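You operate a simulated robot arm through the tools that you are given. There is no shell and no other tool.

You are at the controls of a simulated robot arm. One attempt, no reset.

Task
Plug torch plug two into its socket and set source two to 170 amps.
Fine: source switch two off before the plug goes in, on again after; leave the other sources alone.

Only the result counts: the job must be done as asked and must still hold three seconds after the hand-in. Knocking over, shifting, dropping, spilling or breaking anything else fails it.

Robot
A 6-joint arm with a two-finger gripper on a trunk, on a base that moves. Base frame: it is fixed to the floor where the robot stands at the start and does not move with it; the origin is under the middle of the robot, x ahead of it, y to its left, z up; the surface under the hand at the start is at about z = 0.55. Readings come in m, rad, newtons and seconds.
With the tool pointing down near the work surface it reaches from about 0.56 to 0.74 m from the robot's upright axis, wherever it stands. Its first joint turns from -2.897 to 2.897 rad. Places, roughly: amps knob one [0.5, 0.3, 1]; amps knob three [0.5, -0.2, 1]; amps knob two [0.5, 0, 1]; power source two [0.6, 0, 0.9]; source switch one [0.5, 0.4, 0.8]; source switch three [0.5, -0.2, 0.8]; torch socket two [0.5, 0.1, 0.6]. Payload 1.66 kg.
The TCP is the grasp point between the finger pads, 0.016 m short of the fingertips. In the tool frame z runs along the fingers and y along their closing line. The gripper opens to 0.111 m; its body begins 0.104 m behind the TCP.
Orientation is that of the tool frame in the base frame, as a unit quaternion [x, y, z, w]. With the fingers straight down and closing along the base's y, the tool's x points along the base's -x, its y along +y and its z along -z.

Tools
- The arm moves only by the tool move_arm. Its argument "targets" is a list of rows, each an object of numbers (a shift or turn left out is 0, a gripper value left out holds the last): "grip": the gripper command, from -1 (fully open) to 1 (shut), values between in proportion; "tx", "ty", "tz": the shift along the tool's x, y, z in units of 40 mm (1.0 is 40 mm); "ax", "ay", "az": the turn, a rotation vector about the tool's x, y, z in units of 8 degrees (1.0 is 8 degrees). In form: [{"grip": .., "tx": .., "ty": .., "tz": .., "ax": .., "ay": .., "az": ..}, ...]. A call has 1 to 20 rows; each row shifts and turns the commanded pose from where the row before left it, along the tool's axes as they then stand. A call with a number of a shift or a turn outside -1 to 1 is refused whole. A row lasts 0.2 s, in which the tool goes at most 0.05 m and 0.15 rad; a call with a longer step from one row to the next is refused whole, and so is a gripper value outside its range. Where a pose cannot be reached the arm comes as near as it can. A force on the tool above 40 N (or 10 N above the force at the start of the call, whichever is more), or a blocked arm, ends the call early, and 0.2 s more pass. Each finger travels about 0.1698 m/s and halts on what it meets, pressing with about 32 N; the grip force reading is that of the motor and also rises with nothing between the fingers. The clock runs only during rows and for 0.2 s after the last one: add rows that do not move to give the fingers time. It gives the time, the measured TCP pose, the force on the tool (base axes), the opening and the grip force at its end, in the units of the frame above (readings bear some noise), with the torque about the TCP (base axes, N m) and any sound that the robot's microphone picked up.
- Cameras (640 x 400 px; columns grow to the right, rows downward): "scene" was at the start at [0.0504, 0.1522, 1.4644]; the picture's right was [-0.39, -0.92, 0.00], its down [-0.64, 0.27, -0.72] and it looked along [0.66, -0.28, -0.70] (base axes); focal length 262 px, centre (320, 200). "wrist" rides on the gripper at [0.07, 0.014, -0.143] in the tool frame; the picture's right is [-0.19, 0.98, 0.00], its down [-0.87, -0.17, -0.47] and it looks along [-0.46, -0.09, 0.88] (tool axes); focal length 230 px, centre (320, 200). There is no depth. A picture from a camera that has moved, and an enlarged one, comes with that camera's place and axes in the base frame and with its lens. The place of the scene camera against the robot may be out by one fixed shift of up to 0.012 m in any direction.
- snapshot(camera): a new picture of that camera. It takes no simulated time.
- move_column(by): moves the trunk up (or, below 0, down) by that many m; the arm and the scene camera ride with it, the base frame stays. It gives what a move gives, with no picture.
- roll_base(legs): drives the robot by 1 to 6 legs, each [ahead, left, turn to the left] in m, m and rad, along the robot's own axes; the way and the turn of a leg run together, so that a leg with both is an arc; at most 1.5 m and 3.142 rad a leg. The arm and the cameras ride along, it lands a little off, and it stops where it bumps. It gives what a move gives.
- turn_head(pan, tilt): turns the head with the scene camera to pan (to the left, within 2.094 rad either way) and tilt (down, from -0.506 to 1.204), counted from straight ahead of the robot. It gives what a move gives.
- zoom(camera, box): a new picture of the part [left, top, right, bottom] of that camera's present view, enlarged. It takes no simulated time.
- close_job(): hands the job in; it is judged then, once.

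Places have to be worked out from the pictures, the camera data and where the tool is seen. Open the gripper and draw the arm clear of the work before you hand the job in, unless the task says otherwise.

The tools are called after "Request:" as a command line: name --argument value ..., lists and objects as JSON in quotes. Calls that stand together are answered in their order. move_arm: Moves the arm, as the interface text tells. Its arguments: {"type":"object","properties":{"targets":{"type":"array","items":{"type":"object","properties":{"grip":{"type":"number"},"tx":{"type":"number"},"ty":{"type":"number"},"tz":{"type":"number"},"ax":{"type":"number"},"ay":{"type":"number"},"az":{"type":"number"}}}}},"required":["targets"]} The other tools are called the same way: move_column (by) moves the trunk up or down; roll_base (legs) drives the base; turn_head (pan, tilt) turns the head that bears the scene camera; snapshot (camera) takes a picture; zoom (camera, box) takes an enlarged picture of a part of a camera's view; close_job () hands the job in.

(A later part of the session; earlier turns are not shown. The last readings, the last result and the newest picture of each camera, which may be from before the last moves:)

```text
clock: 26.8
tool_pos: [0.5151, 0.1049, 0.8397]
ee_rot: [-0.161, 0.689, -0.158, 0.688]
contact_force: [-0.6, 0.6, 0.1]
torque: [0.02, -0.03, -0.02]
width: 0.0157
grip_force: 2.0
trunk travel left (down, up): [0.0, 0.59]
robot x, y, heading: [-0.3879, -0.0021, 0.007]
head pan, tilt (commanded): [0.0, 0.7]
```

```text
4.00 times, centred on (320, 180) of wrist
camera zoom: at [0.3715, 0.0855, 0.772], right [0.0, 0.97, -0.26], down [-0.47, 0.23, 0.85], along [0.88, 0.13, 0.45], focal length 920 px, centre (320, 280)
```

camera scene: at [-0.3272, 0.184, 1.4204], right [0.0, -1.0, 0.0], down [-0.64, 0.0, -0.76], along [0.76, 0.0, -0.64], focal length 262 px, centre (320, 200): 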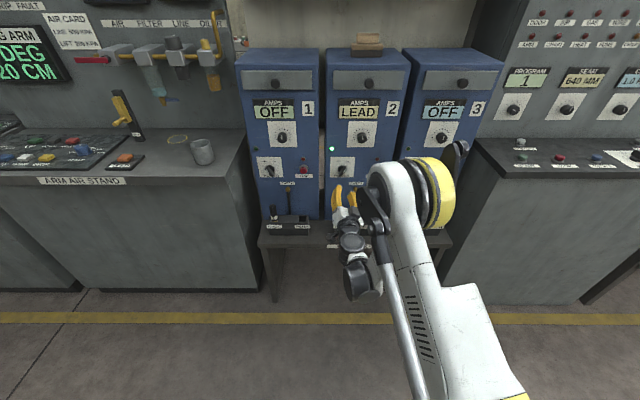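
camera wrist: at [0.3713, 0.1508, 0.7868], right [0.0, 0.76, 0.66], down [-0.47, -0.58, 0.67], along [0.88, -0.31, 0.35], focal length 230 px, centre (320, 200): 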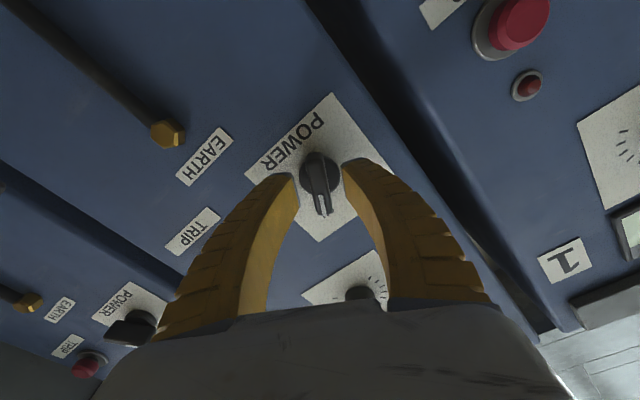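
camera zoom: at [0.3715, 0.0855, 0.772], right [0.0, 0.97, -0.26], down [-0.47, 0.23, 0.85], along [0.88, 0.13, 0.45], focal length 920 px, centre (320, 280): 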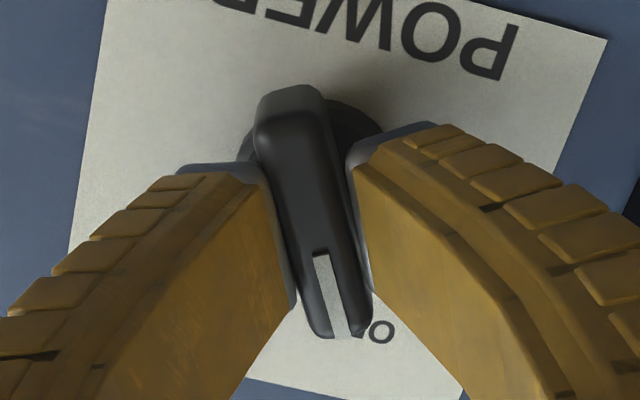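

The green lamp of source two is out and the bar points to OFF. I'll open the fingers slightly and back straight out.

Request:
move_arm --targets '[{"grip": 0.4}, {"grip": 0.4}, {"tz": -0.6}, {"tz": -0.8}, {"tz": -0.8}, {"tz": -0.6}, {}]'

Request:
snapshot --camera "scene"

Request:
zoom --camera "scene" --box '[305, 100, 385, 180]'

Request:
snapshot --camera "wrist"

```text
clock: 28.4
tool_pos: [0.4042, 0.1042, 0.8387]
ee_rot: [-0.16, 0.69, -0.158, 0.688]
contact_force: [0.1, 0.3, -0.3]
torque: [0.0, 0.0, 0.03]
width: 0.0357
grip_force: 1.8
trunk travel left (down, up): [0.0, 0.59]
robot x, y, heading: [-0.3842, -0.0015, 0.005]
head pan, tilt (commanded): [0.0, 0.7]
```

```text
taken
camera scene: at [-0.3273, 0.184, 1.4204], right [0.0, -1.0, 0.0], down [-0.64, 0.0, -0.77], along [0.77, 0.0, -0.64], focal length 262 px, centre (320, 200)
```

scene: 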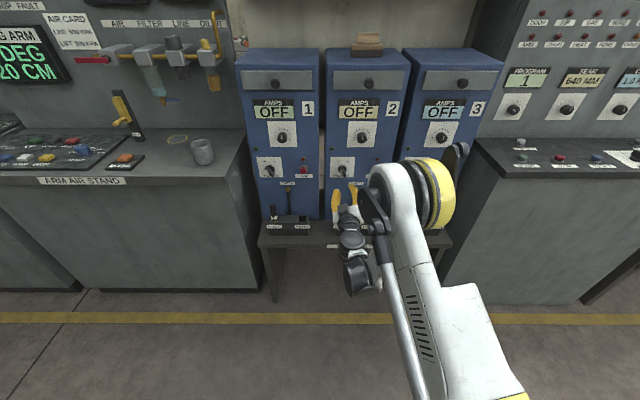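

```text
5.00 times, centred on (345, 140) of scene
camera zoom: at [-0.3273, 0.184, 1.4204], right [0.0, -1.0, 0.0], down [-0.64, 0.0, -0.77], along [0.77, 0.0, -0.64], focal length 1308 px, centre (195, 500)
```

zoom: 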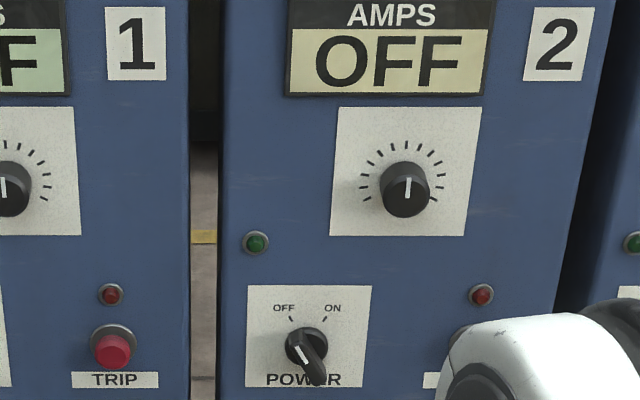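

```text
taken
camera wrist: at [0.2604, 0.0848, 0.7727], right [0.0, 0.97, -0.26], down [-0.47, 0.23, 0.85], along [0.88, 0.12, 0.45], focal length 230 px, centre (320, 200)
```

wrist: 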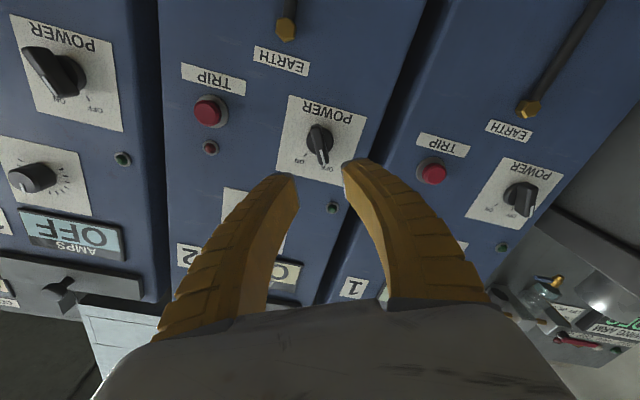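

Source two now reads OFF with its lamp out. Next: roll the tool back level, move across in front of the parked plug (y ≈ −0.019) and tilt the tool 45° down for gripping it.

Request:
move_arm --targets '[{"az": 0.8125, "grip": 0.1}, {"az": 0.8125}, {"az": 0.8125}, {"az": 0.8125}, {"ty": -0.77}, {"ty": -0.77}, {"ty": -0.77}, {"ty": -0.77}, {"ay": 0.9375}, {"ay": 0.9375}, {"ay": 0.9375}, {"ay": 0.9375}, {"ay": 0.9375}, {"ay": 0.9375}, {}]'

Request:
snapshot --camera "scene"

Request:
snapshot --camera "wrist"

```text
clock: 31.6
tool_pos: [0.3971, -0.0759, 0.8422]
ee_rot: [-0.019, 0.903, 0.024, 0.429]
contact_force: [0.6, -1.1, -0.7]
torque: [0.02, 0.01, 0.05]
width: 0.0523
grip_force: 1.2
out of reach, approached as far as the arm can: row 9, 11, 12, 13, 14
trunk travel left (down, up): [0.0, 0.59]
robot x, y, heading: [-0.3891, -0.0016, 0.001]
head pan, tilt (commanded): [0.0, 0.7]
```

```text
taken
camera scene: at [-0.3273, 0.1838, 1.4204], right [0.0, -1.0, 0.0], down [-0.64, 0.0, -0.77], along [0.77, 0.0, -0.64], focal length 262 px, centre (320, 200)
```

scene: 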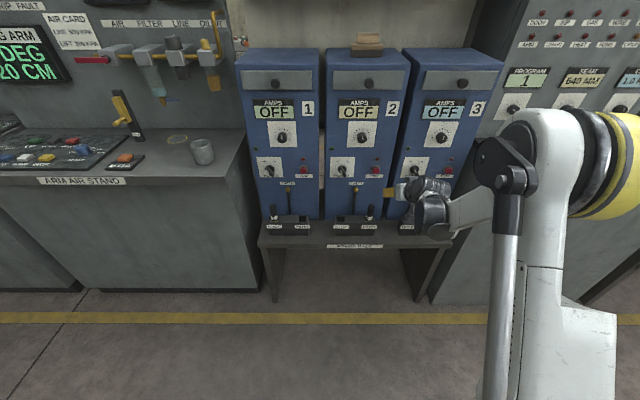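

```text
taken
camera wrist: at [0.2412, -0.0724, 0.8795], right [0.07, 0.98, 0.17], down [0.19, -0.18, 0.96], along [0.98, -0.03, -0.2], focal length 230 px, centre (320, 200)
```

wrist: 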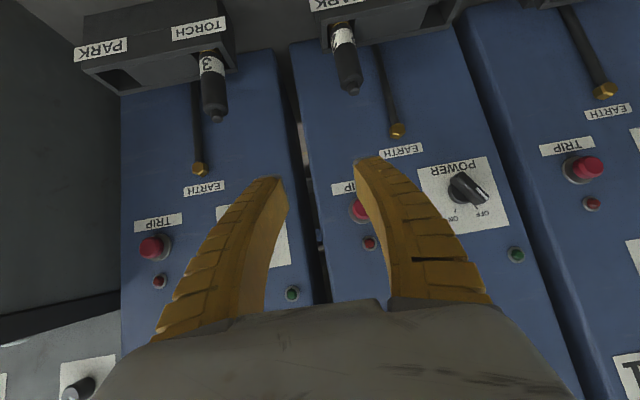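

The tilt ran into an arm limit and drifted sideways (TCP now (0.397, −0.076, 0.842)). Let me look at the arm's configuration before moving on.

Request:
turn_head --pan -0.6 --tilt 0.85

Request:
snapshot --camera "scene"

```text
clock: 32.6
tool_pos: [0.3973, -0.0753, 0.8415]
ee_rot: [-0.019, 0.902, 0.023, 0.43]
contact_force: [0.5, 1.1, 0.1]
torque: [-0.02, 0.02, 0.03]
width: 0.0519
grip_force: 1.5
trunk travel left (down, up): [0.0, 0.59]
robot x, y, heading: [-0.3854, -0.0002, 0.0]
head pan, tilt (commanded): [-0.6, 0.85]
```

```text
taken
camera scene: at [-0.3475, 0.1398, 1.4081], right [-0.56, -0.83, 0.0], down [-0.62, 0.42, -0.66], along [0.55, -0.37, -0.75], focal length 262 px, centre (320, 200)
```

scene: 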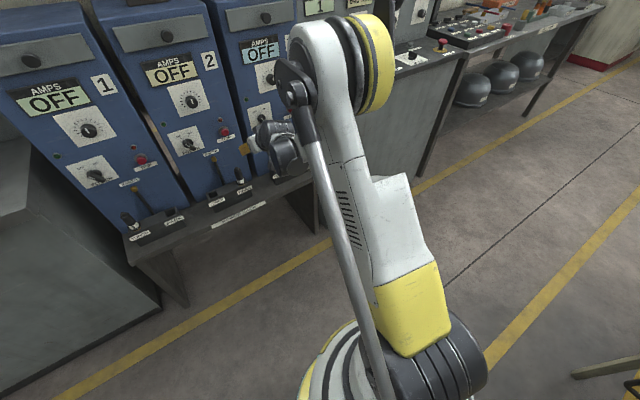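

It's a low-shouldered arm with elbow up; the tool probably came near alignment with the forearm (wrist singularity) close to its inner limit. I'll raise the tool straight up in free space and then tilt fully to pointing down, as at the start.

Request:
move_arm --targets '[{"tx": -0.777, "tz": -0.629}, {"tx": -0.777, "tz": -0.629}, {"tx": -0.777, "tz": -0.629}, {"tx": -0.777, "tz": -0.629}, {}]'

Request:
snapshot --camera "scene"

```text
clock: 33.8
tool_pos: [0.3933, -0.108, 1.0032]
ee_rot: [-0.013, 0.905, 0.01, 0.425]
contact_force: [0.0, 0.1, -0.8]
torque: [0.02, -0.01, 0.01]
width: 0.0523
grip_force: 1.7
out of reach, approached as far as the arm can: row 1, 2, 3
trunk travel left (down, up): [0.0, 0.59]
robot x, y, heading: [-0.3889, -0.0022, 0.0]
head pan, tilt (commanded): [-0.6, 0.85]
```

```text
taken
camera scene: at [-0.3478, 0.1397, 1.4081], right [-0.56, -0.83, 0.0], down [-0.62, 0.42, -0.66], along [0.55, -0.37, -0.75], focal length 262 px, centre (320, 200)
```

scene: 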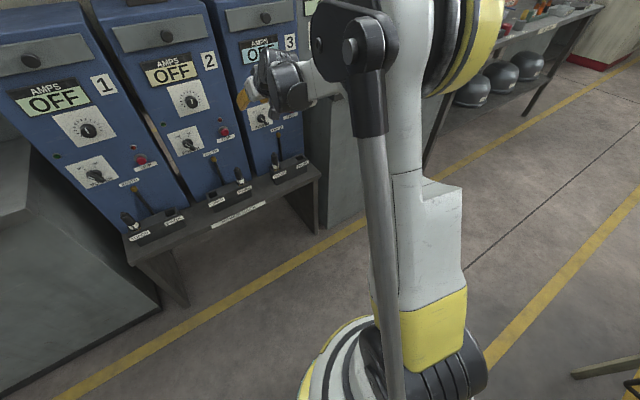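

It's free again higher up. Now tilt the rest of the way to straight down at this height (moving away from the wrist singularity), and shift back toward y ≈ −0.02.

Request:
move_arm --targets '[{"ay": 0.9}, {"ay": 0.9}, {"ay": 0.9}, {"ay": 0.9}, {"ay": 0.9}, {"ay": 0.9}, {"ay": 0.9}, {"ty": 0.5}, {"ty": 0.5}, {"ty": 0.5}, {"ty": 0.5}, {}]'

Request:
snapshot --camera "scene"

Request:
snapshot --camera "wrist"

```text
clock: 36.4
tool_pos: [0.3619, -0.1057, 1.0226]
ee_rot: [-0.048, 0.989, 0.13, 0.055]
contact_force: [-0.8, -0.2, 0.2]
torque: [-0.02, 0.0, 0.02]
width: 0.0521
grip_force: 1.8
out of reach, approached as far as the arm can: row 1, 2, 3, 4, 5, 6, 7
trunk travel left (down, up): [0.0, 0.59]
robot x, y, heading: [-0.3909, 0.0002, 0.004]
head pan, tilt (commanded): [-0.6, 0.85]
```

```text
taken
camera scene: at [-0.3476, 0.1398, 1.4081], right [-0.56, -0.83, 0.0], down [-0.62, 0.42, -0.66], along [0.55, -0.37, -0.75], focal length 262 px, centre (320, 200)
```

scene: 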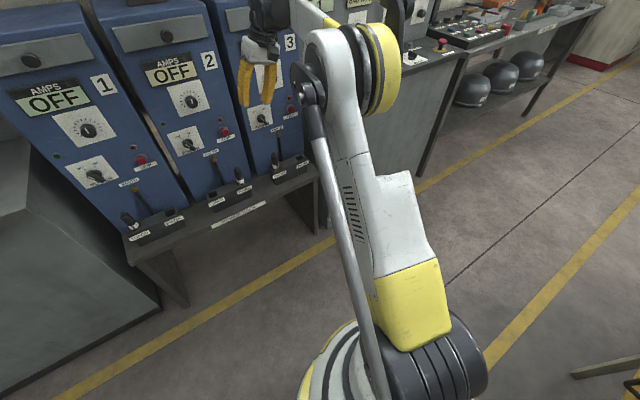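

```text
taken
camera wrist: at [0.2776, -0.1366, 1.1555], right [0.08, 0.96, 0.27], down [0.83, -0.21, 0.52], along [0.55, 0.18, -0.81], focal length 230 px, centre (320, 200)
```

wrist: 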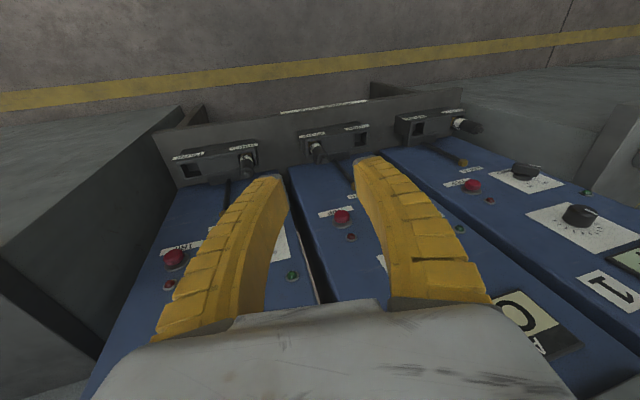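

The tool is roughly down but rolled ~15° sideways. I'll true up the orientation and draw the arm back to a comfortable radius, like the start pose, before repositioning the base for the plug work.

Request:
move_arm --targets '[{"ax": 0.62, "ay": 0.263, "az": 0.23}, {"ax": 0.62, "ay": 0.263, "az": 0.23}, {"ax": 0.62, "ay": 0.263, "az": 0.23}, {"tx": 0.88, "ty": 0.38, "tz": -0.18}, {"tx": 0.88, "ty": 0.38, "tz": -0.18}, {"tx": 0.88, "ty": 0.38, "tz": -0.18}, {"tx": 0.88, "ty": 0.38, "tz": -0.18}, {"tx": 0.88, "ty": 0.38, "tz": -0.18}, {"tx": 0.88, "ty": 0.38, "tz": -0.18}, {"tx": 0.88, "ty": 0.38, "tz": -0.18}, {}]'

Request:
snapshot --camera "scene"

```text
clock: 38.8
tool_pos: [0.1102, -0.0207, 1.0783]
ee_rot: [-0.009, 0.99, 0.135, 0.04]
contact_force: [0.0, 0.1, -0.2]
torque: [-0.05, -0.07, 0.02]
width: 0.0523
grip_force: 1.4
out of reach, approached as far as the arm can: row 1, 2, 3
trunk travel left (down, up): [0.0, 0.59]
robot x, y, heading: [-0.386, 0.0006, -0.001]
head pan, tilt (commanded): [-0.6, 0.85]
```

```text
taken
camera scene: at [-0.3479, 0.1398, 1.4081], right [-0.56, -0.83, 0.0], down [-0.62, 0.42, -0.66], along [0.55, -0.37, -0.75], focal length 262 px, centre (320, 200)
```

scene: 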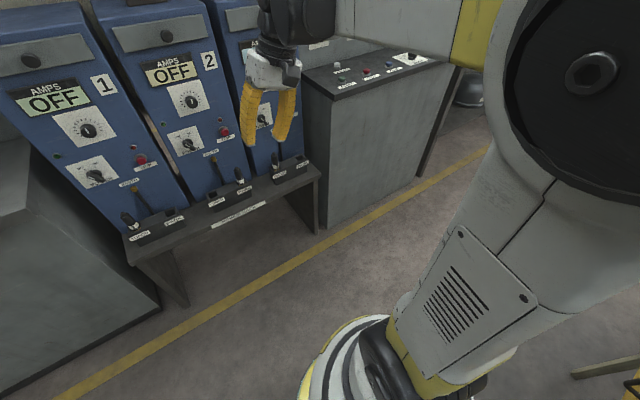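

Position is good (0.110, −0.021, 1.078), but the ~15° sideways lean stayed. I'll try the orientation correction again from here, in small steps.

Request:
move_arm --targets '[{"ax": 0.48, "ay": 0.14, "az": 0.03}, {"ax": 0.48, "ay": 0.14, "az": 0.03}, {"ax": 0.48, "ay": 0.14, "az": 0.03}, {"ax": 0.48, "ay": 0.14, "az": 0.03}, {}]'

Request:
snapshot --camera "scene"

```text
clock: 40.0
tool_pos: [0.112, -0.0206, 1.0781]
ee_rot: [-0.01, 0.99, 0.135, 0.039]
contact_force: [-0.9, -0.9, 0.6]
torque: [-0.01, 0.0, 0.03]
width: 0.0521
grip_force: 1.2
out of reach, approached as far as the arm can: row 1, 2, 3, 4
trunk travel left (down, up): [0.0, 0.59]
robot x, y, heading: [-0.3825, -0.0035, 0.001]
head pan, tilt (commanded): [-0.6, 0.85]
```

```text
taken
camera scene: at [-0.3475, 0.1397, 1.4081], right [-0.56, -0.83, 0.0], down [-0.62, 0.42, -0.66], along [0.55, -0.37, -0.75], focal length 262 px, centre (320, 200)
```

scene: 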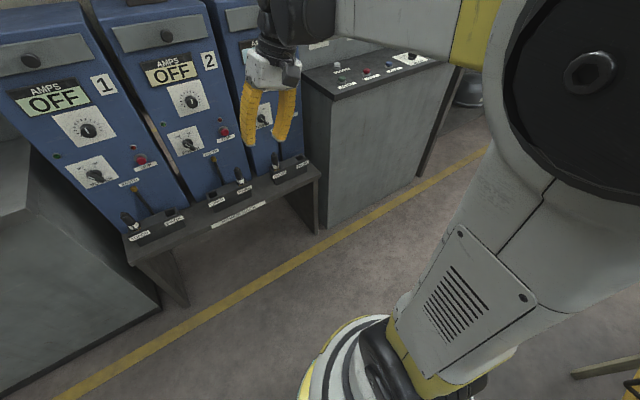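

The correction is blocked, as if a wrist joint sits at its stop. I'll probe gently in free space which turns are free (lean the other way, then back).

Request:
move_arm --targets '[{"ax": -0.5}, {}]'

Request:
move_arm --targets '[{"az": 0.5}, {}]'

Request:
move_arm --targets '[{"az": -0.5}, {}]'

Request:
move_arm --targets '[{"ay": -0.5}, {}]'

Request:
snapshot --camera "scene"

```text
clock: 40.6
tool_pos: [0.1109, -0.0212, 1.0786]
ee_rot: [-0.011, 0.985, 0.17, 0.039]
contact_force: [-0.5, -0.9, -0.4]
torque: [0.02, 0.02, -0.06]
width: 0.0522
grip_force: 1.5
trunk travel left (down, up): [0.0, 0.59]
robot x, y, heading: [-0.3835, 0.0017, 0.004]
head pan, tilt (commanded): [-0.6, 0.85]
```

```text
clock: 41.2
tool_pos: [0.1118, -0.0206, 1.0781]
ee_rot: [0.024, 0.984, 0.171, 0.033]
contact_force: [-0.2, 1.1, -0.9]
torque: [0.0, -0.01, -0.01]
width: 0.0523
grip_force: 2.0
trunk travel left (down, up): [0.0, 0.59]
robot x, y, heading: [-0.3863, -0.0022, 0.002]
head pan, tilt (commanded): [-0.6, 0.85]
```

```text
clock: 41.8
tool_pos: [0.1101, -0.0194, 1.0795]
ee_rot: [-0.01, 0.985, 0.17, 0.039]
contact_force: [0.2, -0.5, -0.6]
torque: [0.03, -0.02, 0.0]
width: 0.0521
grip_force: 1.5
trunk travel left (down, up): [0.0, 0.59]
robot x, y, heading: [-0.3857, -0.0014, 0.003]
head pan, tilt (commanded): [-0.6, 0.85]
```

```text
clock: 42.4
tool_pos: [0.1116, -0.0199, 1.0791]
ee_rot: [-0.005, 0.983, 0.17, 0.074]
contact_force: [0.3, 0.8, -0.2]
torque: [0.02, 0.01, 0.05]
width: 0.0522
grip_force: 1.5
trunk travel left (down, up): [0.0, 0.59]
robot x, y, heading: [-0.3894, -0.0009, 0.008]
head pan, tilt (commanded): [-0.6, 0.85]
```

```text
taken
camera scene: at [-0.3478, 0.1397, 1.4081], right [-0.56, -0.83, 0.0], down [-0.62, 0.42, -0.66], along [0.55, -0.37, -0.75], focal length 262 px, centre (320, 200)
```

scene: 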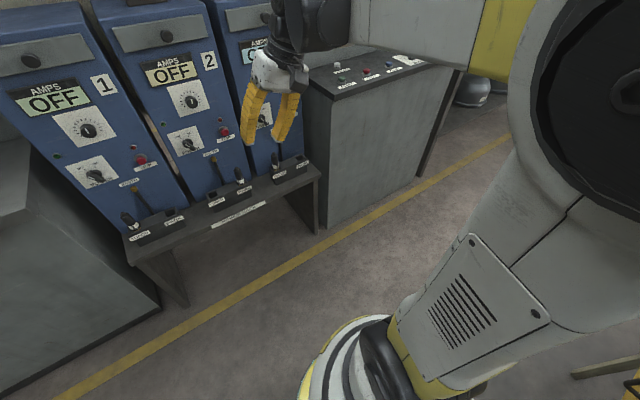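

It can lean further left but not right: the wrist's roll joint is at its stop (flipped side after passing the singularity). I'll swing the tool around the other way — left and over the top, pivoting about the wrist in free space — so it ends up pointing horizontally at the panel with the wrist joint mid-range. First half of the swing now.

Request:
move_arm --targets '[{"ax": -0.95, "ty": 0.8, "tz": -0.05}, {"ax": -0.95, "ty": 0.8, "tz": -0.05}, {"ax": -0.95, "ty": 0.8, "tz": -0.05}, {"ax": -0.95, "ty": 0.8, "tz": -0.05}, {"ax": -0.95, "ty": 0.8, "tz": -0.05}, {}]'

Request:
snapshot --camera "scene"

```text
clock: 43.8
tool_pos: [0.0991, 0.104, 1.1773]
ee_rot: [-0.028, 0.873, 0.482, 0.068]
contact_force: [0.0, -0.1, 0.3]
torque: [-0.02, 0.0, -0.01]
width: 0.0522
grip_force: 1.4
trunk travel left (down, up): [0.0, 0.59]
robot x, y, heading: [-0.386, -0.0002, 0.004]
head pan, tilt (commanded): [-0.6, 0.85]
```

```text
taken
camera scene: at [-0.3475, 0.1397, 1.4081], right [-0.56, -0.83, 0.0], down [-0.62, 0.42, -0.66], along [0.55, -0.37, -0.75], focal length 262 px, centre (320, 200)
```

scene: 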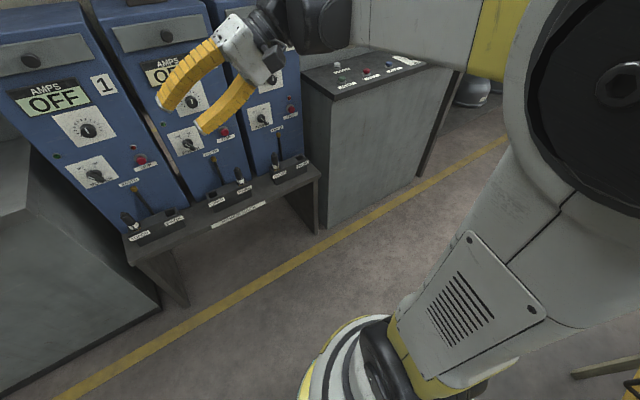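

The swing works without limits. Continue over the top.

Request:
move_arm --targets '[{"ax": -0.95, "ty": 0.8, "tz": -0.05}, {"ax": -0.95, "ty": 0.8, "tz": -0.05}, {"ax": -0.95, "ty": 0.8, "tz": -0.05}, {"ax": -0.95, "ty": 0.8, "tz": -0.05}, {"ax": -0.95, "ty": 0.8, "tz": -0.05}, {"ax": -0.95, "ty": 0.8, "tz": -0.05}, {"ax": -0.95, "ty": 0.8, "tz": -0.05}, {"ax": -0.95, "ty": 0.8, "tz": -0.05}, {}]'

Request:
snapshot --camera "scene"

```text
clock: 45.8
tool_pos: [0.068, 0.1526, 1.4173]
ee_rot: [-0.079, 0.511, 0.853, 0.07]
contact_force: [-0.3, 0.3, -0.9]
torque: [-0.01, -0.02, -0.01]
width: 0.052
grip_force: 1.6
out of reach, approached as far as the arm can: row 6, 7, 8
trunk travel left (down, up): [0.0, 0.59]
robot x, y, heading: [-0.3847, -0.0009, 0.002]
head pan, tilt (commanded): [-0.6, 0.85]
```

```text
taken
camera scene: at [-0.3475, 0.1398, 1.4081], right [-0.56, -0.83, 0.0], down [-0.62, 0.42, -0.66], along [0.55, -0.37, -0.75], focal length 262 px, centre (320, 200)
```

scene: 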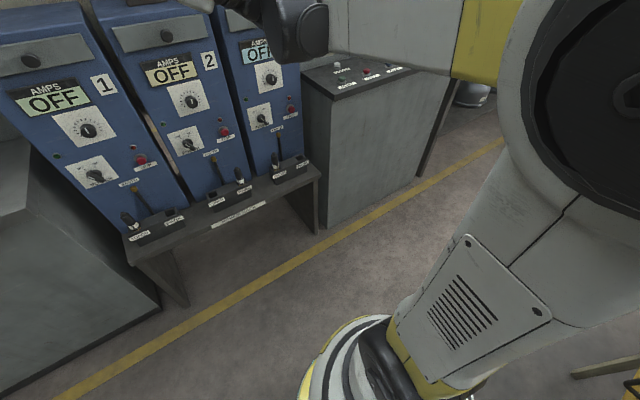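

It pointed left and up 28° and then met a limit at the wide angle. I'll narrow the cone by swinging the tool toward forward, pivoting about the wrist.

Request:
move_arm --targets '[{"ay": -0.93, "ax": 0.19, "tx": -0.8, "ty": -0.16, "tz": -0.05}, {"ay": -0.93, "ax": 0.19, "tx": -0.8, "ty": -0.16, "tz": -0.05}, {"ay": -0.93, "ax": 0.19, "tx": -0.8, "ty": -0.16, "tz": -0.05}, {"ay": -0.93, "ax": 0.19, "tx": -0.8, "ty": -0.16, "tz": -0.05}, {"ay": -0.93, "ax": 0.19, "tx": -0.8, "ty": -0.16, "tz": -0.05}, {}]'

Request:
snapshot --camera "scene"

```text
clock: 47.2
tool_pos: [0.2244, 0.1281, 1.399]
ee_rot: [0.203, 0.518, 0.798, 0.232]
contact_force: [-0.1, 0.1, 0.2]
torque: [-0.02, 0.02, 0.03]
width: 0.0523
grip_force: 1.9
out of reach, approached as far as the arm can: row 1, 4
trunk travel left (down, up): [0.0, 0.59]
robot x, y, heading: [-0.3884, -0.0024, 0.006]
head pan, tilt (commanded): [-0.6, 0.85]
```

```text
taken
camera scene: at [-0.3475, 0.1397, 1.4081], right [-0.56, -0.83, 0.0], down [-0.62, 0.42, -0.66], along [0.55, -0.37, -0.75], focal length 262 px, centre (320, 200)
```

scene: 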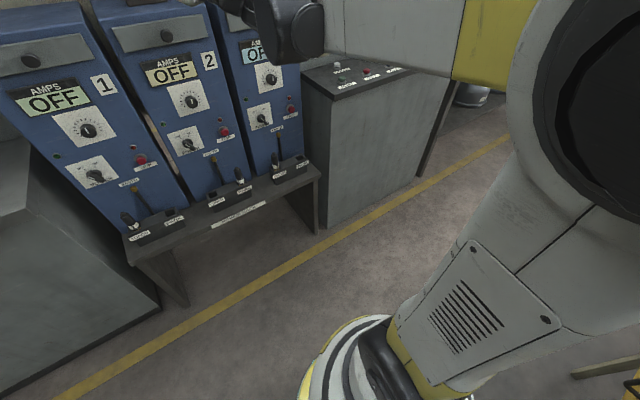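

The tool now points forward‑left‑up (0.56, 0.73, 0.38) with the wrist at about (0.08, −0.06, 1.30). I'll raise the head view to see the wrist itself.

Request:
turn_head --pan -0.35 --tilt 0.2

Request:
snapshot --camera "scene"

```text
clock: 48.2
tool_pos: [0.2239, 0.1263, 1.3998]
ee_rot: [0.202, 0.518, 0.798, 0.232]
contact_force: [0.0, -1.3, -0.3]
torque: [-0.04, 0.01, -0.01]
width: 0.0521
grip_force: 1.6
trunk travel left (down, up): [0.0, 0.59]
robot x, y, heading: [-0.385, -0.0, 0.0]
head pan, tilt (commanded): [-0.351, 0.201]
```

```text
taken
camera scene: at [-0.3246, 0.1519, 1.4657], right [-0.34, -0.94, 0.0], down [-0.19, 0.07, -0.98], along [0.92, -0.33, -0.2], focal length 262 px, centre (320, 200)
```

scene: 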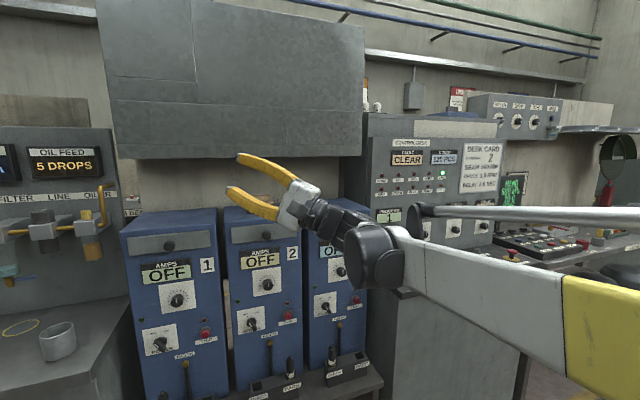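

Now I can see the forearm with its roll joint and the bent wrist. I'll keep this orientation and lower the tool in free space (to about (0.34, 0.18, 1.10)) so the forearm points downward, which moves the singular direction away from horizontal.

Request:
move_arm --targets '[{"tx": -0.274, "ty": -0.96, "tz": -0.03}, {"tx": -0.274, "ty": -0.96, "tz": -0.03}, {"tx": -0.274, "ty": -0.96, "tz": -0.03}, {"tx": -0.274, "ty": -0.96, "tz": -0.03}, {"tx": -0.274, "ty": -0.96, "tz": -0.03}, {"tx": -0.274, "ty": -0.96, "tz": -0.03}, {"tx": -0.274, "ty": -0.96, "tz": -0.03}, {"tx": -0.274, "ty": -0.96, "tz": -0.03}, {}]'

Request:
turn_head --pan -0.35 --tilt 0.6

Request:
snapshot --camera "scene"

```text
clock: 50.2
tool_pos: [0.337, 0.1764, 1.1017]
ee_rot: [0.205, 0.52, 0.797, 0.227]
contact_force: [0.0, -0.3, 0.4]
torque: [0.02, -0.02, 0.0]
width: 0.0521
grip_force: 1.2
trunk travel left (down, up): [0.0, 0.59]
robot x, y, heading: [-0.3868, 0.0003, 0.001]
head pan, tilt (commanded): [-0.351, 0.201]
```

```text
clock: 51.1
tool_pos: [0.3379, 0.1771, 1.103]
ee_rot: [0.205, 0.52, 0.798, 0.227]
contact_force: [0.7, -0.4, 0.2]
torque: [0.0, 0.01, 0.04]
width: 0.0523
grip_force: 1.9
trunk travel left (down, up): [0.0, 0.59]
robot x, y, heading: [-0.386, 0.0013, 0.005]
head pan, tilt (commanded): [-0.351, 0.6]
```

```text
taken
camera scene: at [-0.329, 0.1536, 1.429], right [-0.34, -0.94, 0.0], down [-0.53, 0.19, -0.83], along [0.78, -0.28, -0.56], focal length 262 px, centre (320, 200)
```

scene: 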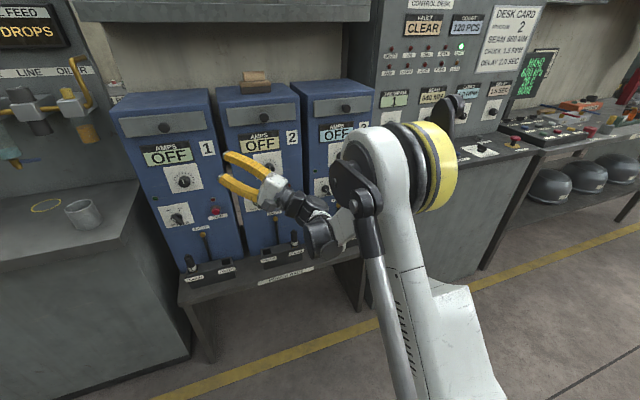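

That went smoothly. Now rotate to horizontal-forward with the camera on top (total ~90° about a fixed tool axis, passing above the forearm direction).

Request:
move_arm --targets '[{"ax": -0.275, "ay": -0.556, "az": 0.7}, {"ax": -0.275, "ay": -0.556, "az": 0.7}, {"ax": -0.275, "ay": -0.556, "az": 0.7}, {"ax": -0.275, "ay": -0.556, "az": 0.7}, {"ax": -0.275, "ay": -0.556, "az": 0.7}, {"ax": -0.275, "ay": -0.556, "az": 0.7}, {"ax": -0.275, "ay": -0.556, "az": 0.7}, {"ax": -0.275, "ay": -0.556, "az": 0.7}, {"ax": -0.275, "ay": -0.556, "az": 0.7}, {"ax": -0.275, "ay": -0.556, "az": 0.7}, {"ax": -0.275, "ay": -0.556, "az": 0.7}, {"ax": -0.275, "ay": -0.556, "az": 0.7}, {}]'

Request:
snapshot --camera "scene"

Request:
snapshot --camera "wrist"

```text
clock: 53.9
tool_pos: [0.3365, 0.1888, 1.1025]
ee_rot: [0.707, -0.002, 0.707, 0.002]
contact_force: [0.4, 0.6, -0.2]
torque: [-0.04, 0.04, 0.01]
width: 0.0521
grip_force: 0.9
out of reach, approached as far as the arm can: row 2, 3
trunk travel left (down, up): [0.0, 0.59]
robot x, y, heading: [-0.3869, -0.0013, 0.003]
head pan, tilt (commanded): [-0.351, 0.6]
```

```text
taken
camera scene: at [-0.3292, 0.1536, 1.429], right [-0.34, -0.94, 0.0], down [-0.53, 0.19, -0.83], along [0.78, -0.28, -0.56], focal length 262 px, centre (320, 200)
```

scene: 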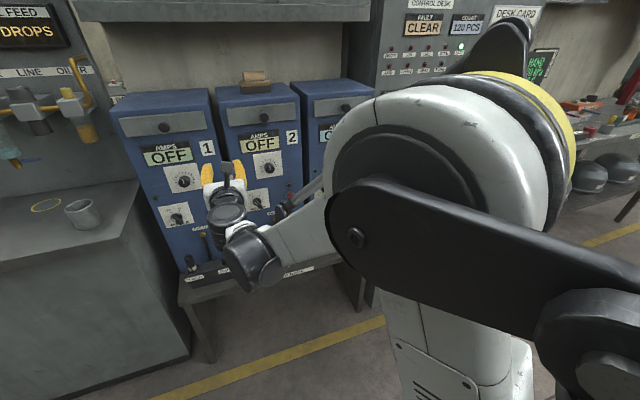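

```text
taken
camera wrist: at [0.1928, 0.1759, 1.1727], right [0.0, -0.98, -0.19], down [-0.47, 0.17, -0.87], along [0.88, 0.09, -0.46], focal length 230 px, centre (320, 200)
```

wrist: 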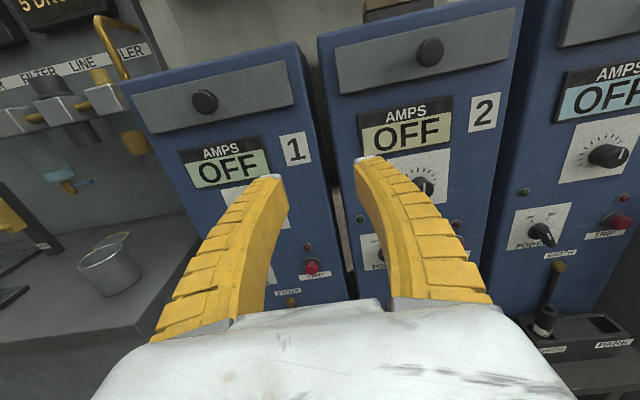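

Exactly horizontal with the camera on top (upright view). Now move across to y ≈ −0.02 while lowering, to test reach toward the plug.

Request:
move_arm --targets '[{"ty": 0.8, "tx": -0.5, "tz": 0.15}, {"ty": 0.8, "tx": -0.5, "tz": 0.15}, {"ty": 0.8, "tx": -0.5, "tz": 0.15}, {"ty": 0.8, "tx": -0.5, "tz": 0.15}, {"ty": 0.8, "tx": -0.5, "tz": 0.15}, {"ty": 0.8, "tx": -0.5, "tz": 0.15}, {"ty": 0.4, "tx": -0.8, "tz": 0.15}, {"tx": -0.8}, {"tx": -0.8}, {}]'

Request:
snapshot --camera "wrist"

```text
clock: 56.1
tool_pos: [0.379, -0.0177, 0.8855]
ee_rot: [0.707, -0.002, 0.707, 0.0]
contact_force: [-0.4, -0.1, 0.6]
torque: [-0.03, -0.03, 0.01]
width: 0.0522
grip_force: 1.4
trunk travel left (down, up): [0.0, 0.59]
robot x, y, heading: [-0.3885, 0.0008, 0.002]
head pan, tilt (commanded): [-0.351, 0.6]
```

```text
taken
camera wrist: at [0.2363, -0.0314, 0.9545], right [0.0, -0.98, -0.19], down [-0.47, 0.17, -0.87], along [0.88, 0.09, -0.46], focal length 230 px, centre (320, 200)
```

wrist: 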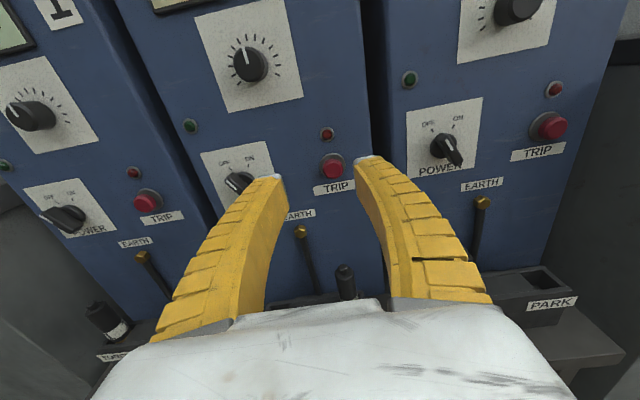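

No limits hit this time — this wrist configuration is the good one. Continue down to z ≈ 0.70 in front of the plug (still ~8 cm short of it).

Request:
move_arm --targets '[{"tx": -0.8}, {"tx": -0.8}, {"tx": -0.8}, {"tx": -0.8}, {"tx": -0.8}, {"tx": -0.64}, {}]'

Request:
snapshot --camera "wrist"

Request:
turn_head --pan 0.0 --tilt 0.75

Request:
snapshot --camera "scene"

```text
clock: 57.7
tool_pos: [0.4412, -0.019, 0.7284]
ee_rot: [0.707, -0.001, 0.707, -0.001]
contact_force: [-0.8, -0.6, -1.1]
torque: [-0.02, 0.01, -0.02]
width: 0.0521
grip_force: 1.1
out of reach, approached as far as the arm can: row 1, 2, 3, 4, 5, 6
trunk travel left (down, up): [0.0, 0.59]
robot x, y, heading: [-0.3874, 0.0016, 0.001]
head pan, tilt (commanded): [-0.351, 0.6]
```

```text
taken
camera wrist: at [0.2981, -0.0334, 0.7991], right [0.0, -0.98, -0.19], down [-0.47, 0.17, -0.87], along [0.88, 0.09, -0.46], focal length 230 px, centre (320, 200)
```

wrist: 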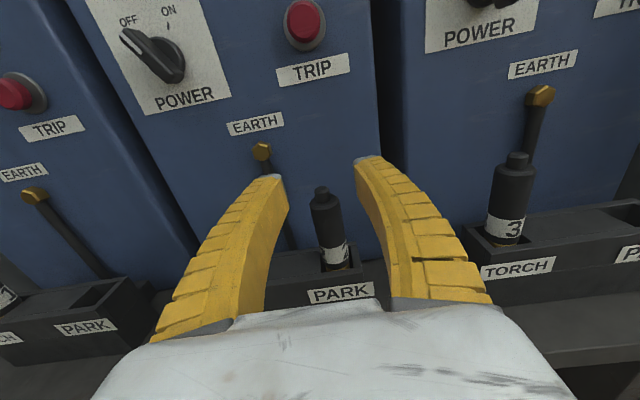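

```text
clock: 58.5
tool_pos: [0.4411, -0.0198, 0.7297]
ee_rot: [0.707, -0.001, 0.707, 0.0]
contact_force: [-0.6, 0.6, 0.1]
torque: [-0.03, 0.0, 0.02]
width: 0.0523
grip_force: 1.4
trunk travel left (down, up): [0.0, 0.59]
robot x, y, heading: [-0.3836, -0.0027, 0.002]
head pan, tilt (commanded): [0.0, 0.75]
```

```text
taken
camera scene: at [-0.3293, 0.1839, 1.4161], right [0.0, -1.0, 0.0], down [-0.68, 0.0, -0.73], along [0.73, 0.0, -0.68], focal length 262 px, centre (320, 200)
```

scene: 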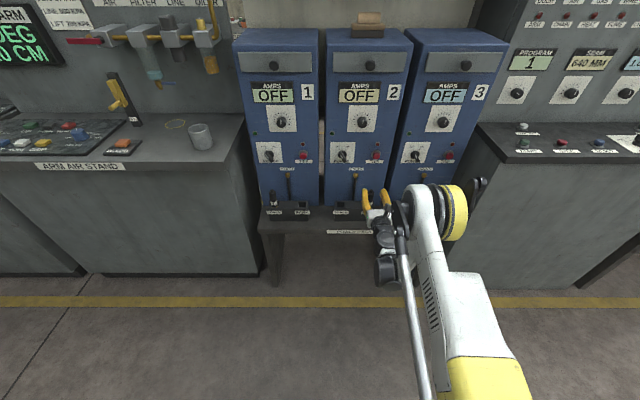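

The arm slid along its inner fold limit to (0.441, −0.019, 0.729), right above and in front of the plug — usable: I can go forward over the plug and descend straight onto it. Zoom to measure the plug precisely.

Request:
zoom --camera "wrist" --box '[270, 170, 390, 310]'

Request:
zoom --camera "scene" --box '[320, 170, 420, 240]'

```text
2.86 times, centred on (330, 240) of wrist
camera zoom: at [0.298, -0.0334, 0.7994], right [0.0, -0.98, -0.19], down [-0.47, 0.17, -0.87], along [0.88, 0.09, -0.46], focal length 657 px, centre (291, 86)
```

zoom: 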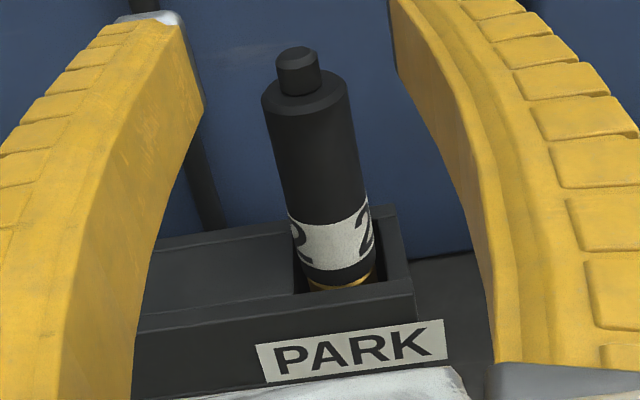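

```text
5.71 times, centred on (370, 205) of scene
camera zoom: at [-0.3293, 0.1839, 1.4161], right [0.0, -1.0, 0.0], down [-0.68, 0.0, -0.73], along [0.73, 0.0, -0.68], focal length 1495 px, centre (34, 171)
```

zoom: 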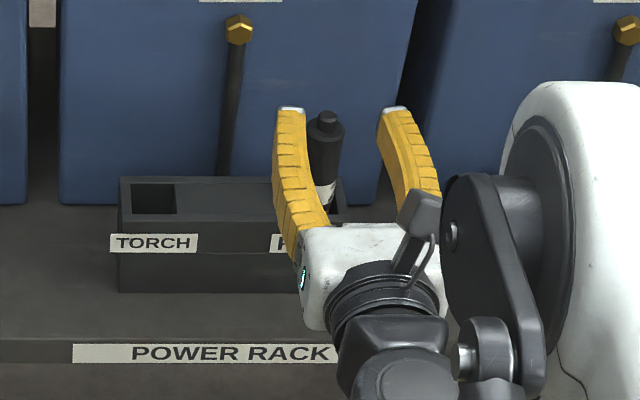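

Combining views, the plug axis is at x ≈ 0.477, y ≈ −0.018, body from z ≈ 0.624 to 0.70 (nub to 0.715). I'll go forward over it and then descend with the fingers straddling, to grasp at z ≈ 0.672.

Request:
move_arm --targets '[{"tz": 0.45, "ty": -0.03}, {"tz": 0.45}, {}]'

Request:
zoom --camera "wrist" --box '[240, 140, 420, 310]'

```text
clock: 59.3
tool_pos: [0.4768, -0.0197, 0.7289]
ee_rot: [0.707, -0.001, 0.707, 0.0]
contact_force: [0.2, 0.5, 0.4]
torque: [0.02, 0.02, 0.0]
width: 0.0523
grip_force: 1.4
trunk travel left (down, up): [0.0, 0.59]
robot x, y, heading: [-0.3833, 0.0008, 0.005]
head pan, tilt (commanded): [0.0, 0.75]
```

```text
2.35 times, centred on (330, 225) of wrist
camera zoom: at [0.3333, -0.0326, 0.7988], right [0.0, -0.98, -0.19], down [-0.47, 0.17, -0.87], along [0.88, 0.09, -0.46], focal length 541 px, centre (296, 141)
```

zoom: 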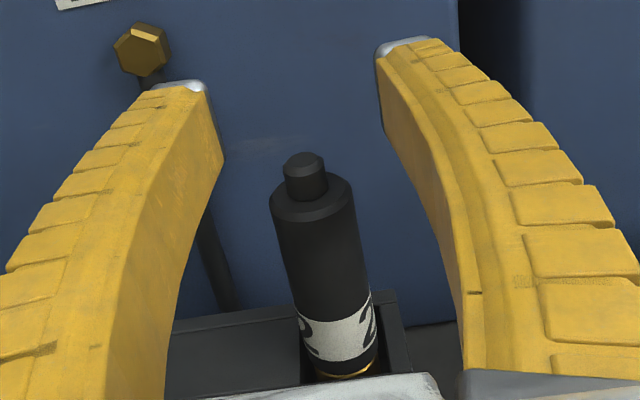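

Plug is centred between the fingers (y ≈ −0.019). Descend straight to z ≈ 0.672.

Request:
move_arm --targets '[{"tx": -0.48}, {"tx": -0.48}, {"tx": -0.46}, {}]'

Request:
snapshot --camera "wrist"

Request:
zoom --camera "scene" --box '[320, 170, 420, 240]'

```text
clock: 60.3
tool_pos: [0.4645, -0.0191, 0.7131]
ee_rot: [0.708, -0.001, 0.707, 0.0]
contact_force: [1.4, -0.1, 1.1]
torque: [0.0, 0.03, 0.0]
width: 0.0525
grip_force: 1.6
out of reach, approached as far as the arm can: row 1, 2, 3
trunk travel left (down, up): [0.0, 0.59]
robot x, y, heading: [-0.3894, 0.0006, 0.003]
head pan, tilt (commanded): [0.0, 0.75]
```

```text
taken
camera wrist: at [0.3211, -0.0322, 0.783], right [0.0, -0.98, -0.19], down [-0.47, 0.17, -0.86], along [0.88, 0.09, -0.46], focal length 230 px, centre (320, 200)
```

wrist: 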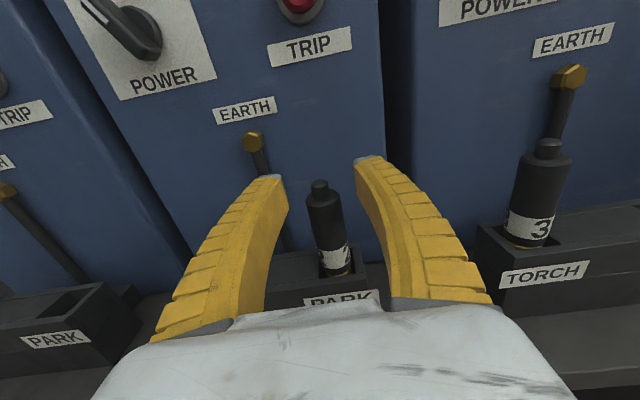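

```text
5.71 times, centred on (370, 205) of scene
camera zoom: at [-0.3293, 0.1839, 1.4161], right [0.0, -1.0, 0.0], down [-0.68, 0.0, -0.73], along [0.73, 0.0, -0.68], focal length 1495 px, centre (34, 171)
```

zoom: 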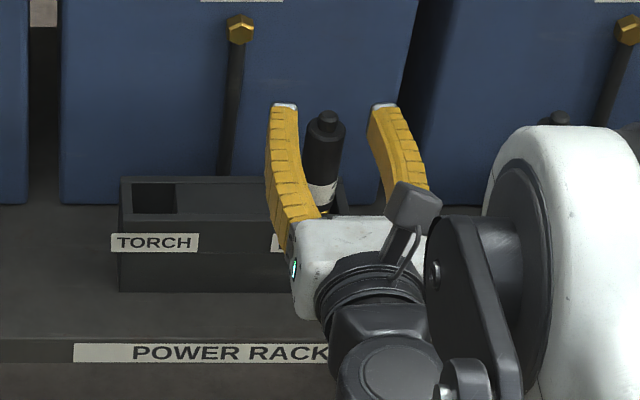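

The horizontal tool hits a wrist pitch limit at this height, so I'll tilt the tool 24° downward (about the TCP, fingers still straddling the plug top), which relieves that joint, then see.

Request:
move_arm --targets '[{"ay": -0.75}, {"ay": -0.75}, {"ay": -0.75}, {"ay": -0.75}, {}]'

Request:
zoom --camera "wrist" --box '[240, 140, 420, 310]'

```text
clock: 61.5
tool_pos: [0.4648, -0.0138, 0.7158]
ee_rot: [0.818, 0.006, 0.576, -0.005]
contact_force: [-1.1, 0.4, -0.4]
torque: [-0.03, 0.01, -0.01]
width: 0.0524
grip_force: 2.0
out of reach, approached as far as the arm can: row 1
trunk travel left (down, up): [0.0, 0.59]
robot x, y, heading: [-0.3895, 0.0006, 0.005]
head pan, tilt (commanded): [0.0, 0.75]
```

```text
2.35 times, centred on (330, 225) of wrist
camera zoom: at [0.354, -0.0302, 0.829], right [-0.05, -0.98, -0.18], down [-0.74, 0.16, -0.66], along [0.67, 0.1, -0.73], focal length 541 px, centre (296, 141)
```

zoom: 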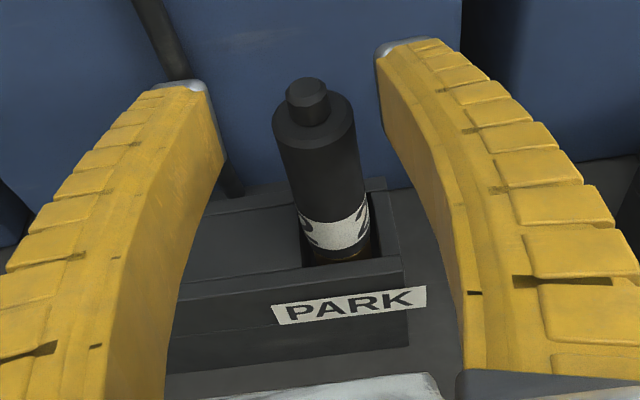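

Tilt is now ~20° and the new view confirms the plug at x ≈ 0.477, y ≈ −0.019, nub top z ≈ 0.715. Move onto it: forward 12 mm, right 5 mm, down 44 mm.

Request:
move_arm --targets '[{"tz": 0.28, "ty": 0.13}, {"tx": -0.3, "tz": 0.12}, {"tx": -0.3, "tz": 0.12}, {"tx": -0.3, "tz": 0.12}, {}]'

Request:
snapshot --camera "wrist"

Request:
zoom --camera "scene" --box '[320, 170, 420, 240]'

```text
clock: 62.7
tool_pos: [0.477, -0.0202, 0.6718]
ee_rot: [0.818, 0.006, 0.576, -0.005]
contact_force: [-0.2, 0.5, 0.1]
torque: [-0.02, 0.04, -0.03]
width: 0.0521
grip_force: 1.5
trunk travel left (down, up): [0.0, 0.59]
robot x, y, heading: [-0.3852, 0.0002, 0.003]
head pan, tilt (commanded): [0.0, 0.75]
```

```text
taken
camera wrist: at [0.3659, -0.0353, 0.7858], right [-0.05, -0.98, -0.18], down [-0.74, 0.16, -0.66], along [0.67, 0.1, -0.73], focal length 230 px, centre (320, 200)
```

wrist: 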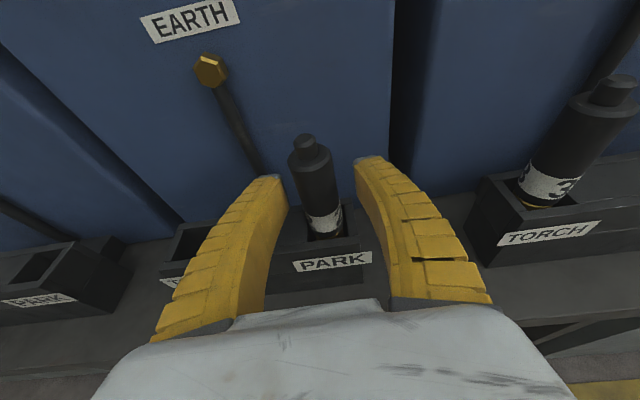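

```text
5.71 times, centred on (370, 205) of scene
camera zoom: at [-0.3292, 0.1839, 1.4161], right [0.0, -1.0, 0.0], down [-0.68, 0.0, -0.73], along [0.73, 0.0, -0.68], focal length 1495 px, centre (34, 171)
```

zoom: 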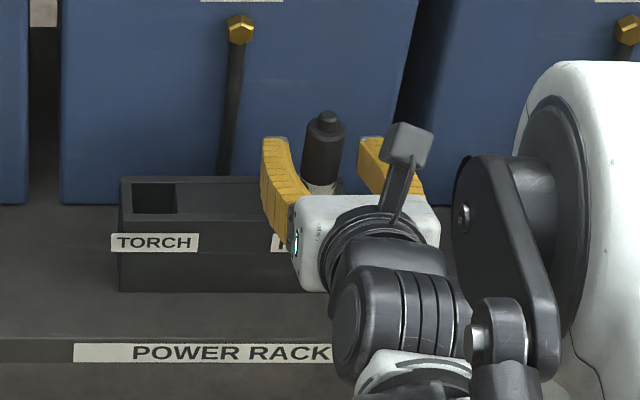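

The tool is at the grasp point with the plug centred between the pads and no contact. Close the gripper on it.

Request:
move_arm --targets '[{"grip": 1}, {"grip": 1}, {"grip": 1}]'

Request:
zoom --camera "wrist" --box '[220, 100, 420, 300]'

```text
clock: 63.5
tool_pos: [0.4772, -0.0204, 0.6728]
ee_rot: [0.817, 0.006, 0.576, -0.005]
contact_force: [-1.5, 0.6, 2.5]
torque: [0.04, 0.1, 0.03]
width: 0.0214
grip_force: 31.4
trunk travel left (down, up): [0.0, 0.59]
robot x, y, heading: [-0.3917, -0.003, 0.001]
head pan, tilt (commanded): [0.0, 0.75]
```

```text
2.00 times, centred on (320, 200) of wrist
camera zoom: at [0.3657, -0.0352, 0.7862], right [-0.05, -0.98, -0.18], down [-0.74, 0.16, -0.66], along [0.67, 0.1, -0.73], focal length 460 px, centre (320, 200)
```

zoom: 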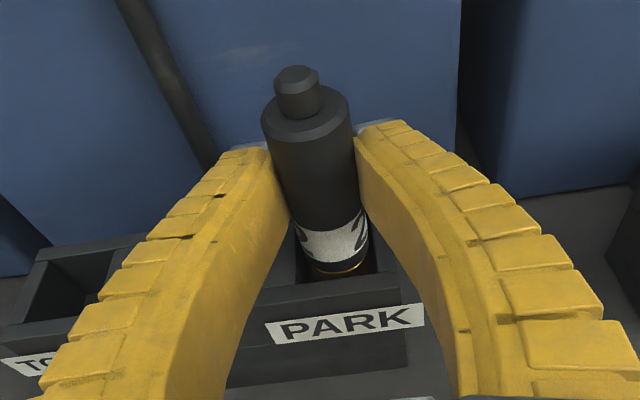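

Gripped (width 21 mm, 31 N). Lift straight up 8 cm, out of the PARK recess.

Request:
move_arm --targets '[{"tx": 0.24, "tz": -0.085}, {"tx": 0.35, "tz": -0.125}, {"tx": 0.43, "tz": -0.155}, {"tx": 0.43, "tz": -0.155}, {"tx": 0.43, "tz": -0.155}, {}]'

Request:
snapshot --camera "wrist"

Request:
zoom --camera "scene" --box '[320, 160, 420, 240]'

```text
clock: 64.9
tool_pos: [0.4766, -0.0198, 0.7512]
ee_rot: [0.817, 0.005, 0.576, -0.005]
contact_force: [-0.3, -0.6, -1.0]
torque: [-0.03, 0.0, -0.01]
width: 0.0209
grip_force: 32.2
trunk travel left (down, up): [0.0, 0.59]
robot x, y, heading: [-0.3876, -0.0018, 0.002]
head pan, tilt (commanded): [0.0, 0.75]
```

```text
taken
camera wrist: at [0.3651, -0.0346, 0.8657], right [-0.05, -0.98, -0.18], down [-0.74, 0.16, -0.66], along [0.67, 0.1, -0.73], focal length 230 px, centre (320, 200)
```

wrist: 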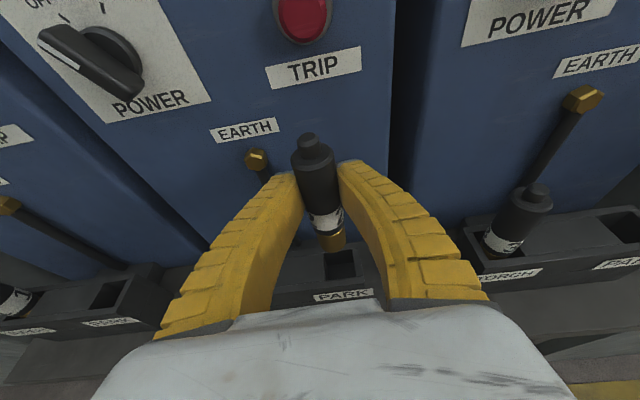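

```text
5.00 times, centred on (370, 200) of scene
camera zoom: at [-0.3293, 0.184, 1.4161], right [0.0, -1.0, 0.0], down [-0.68, 0.0, -0.73], along [0.73, 0.0, -0.68], focal length 1308 px, centre (70, 200)
```

zoom: 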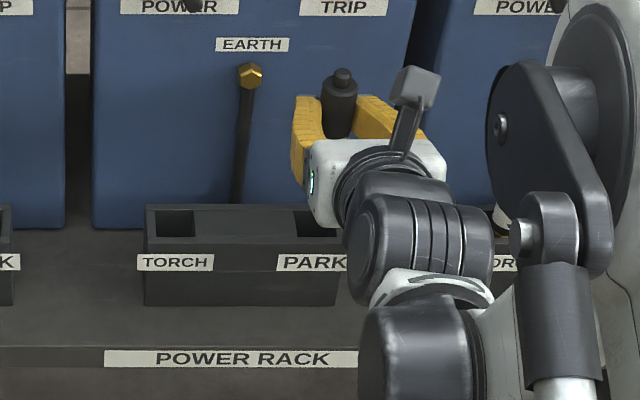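

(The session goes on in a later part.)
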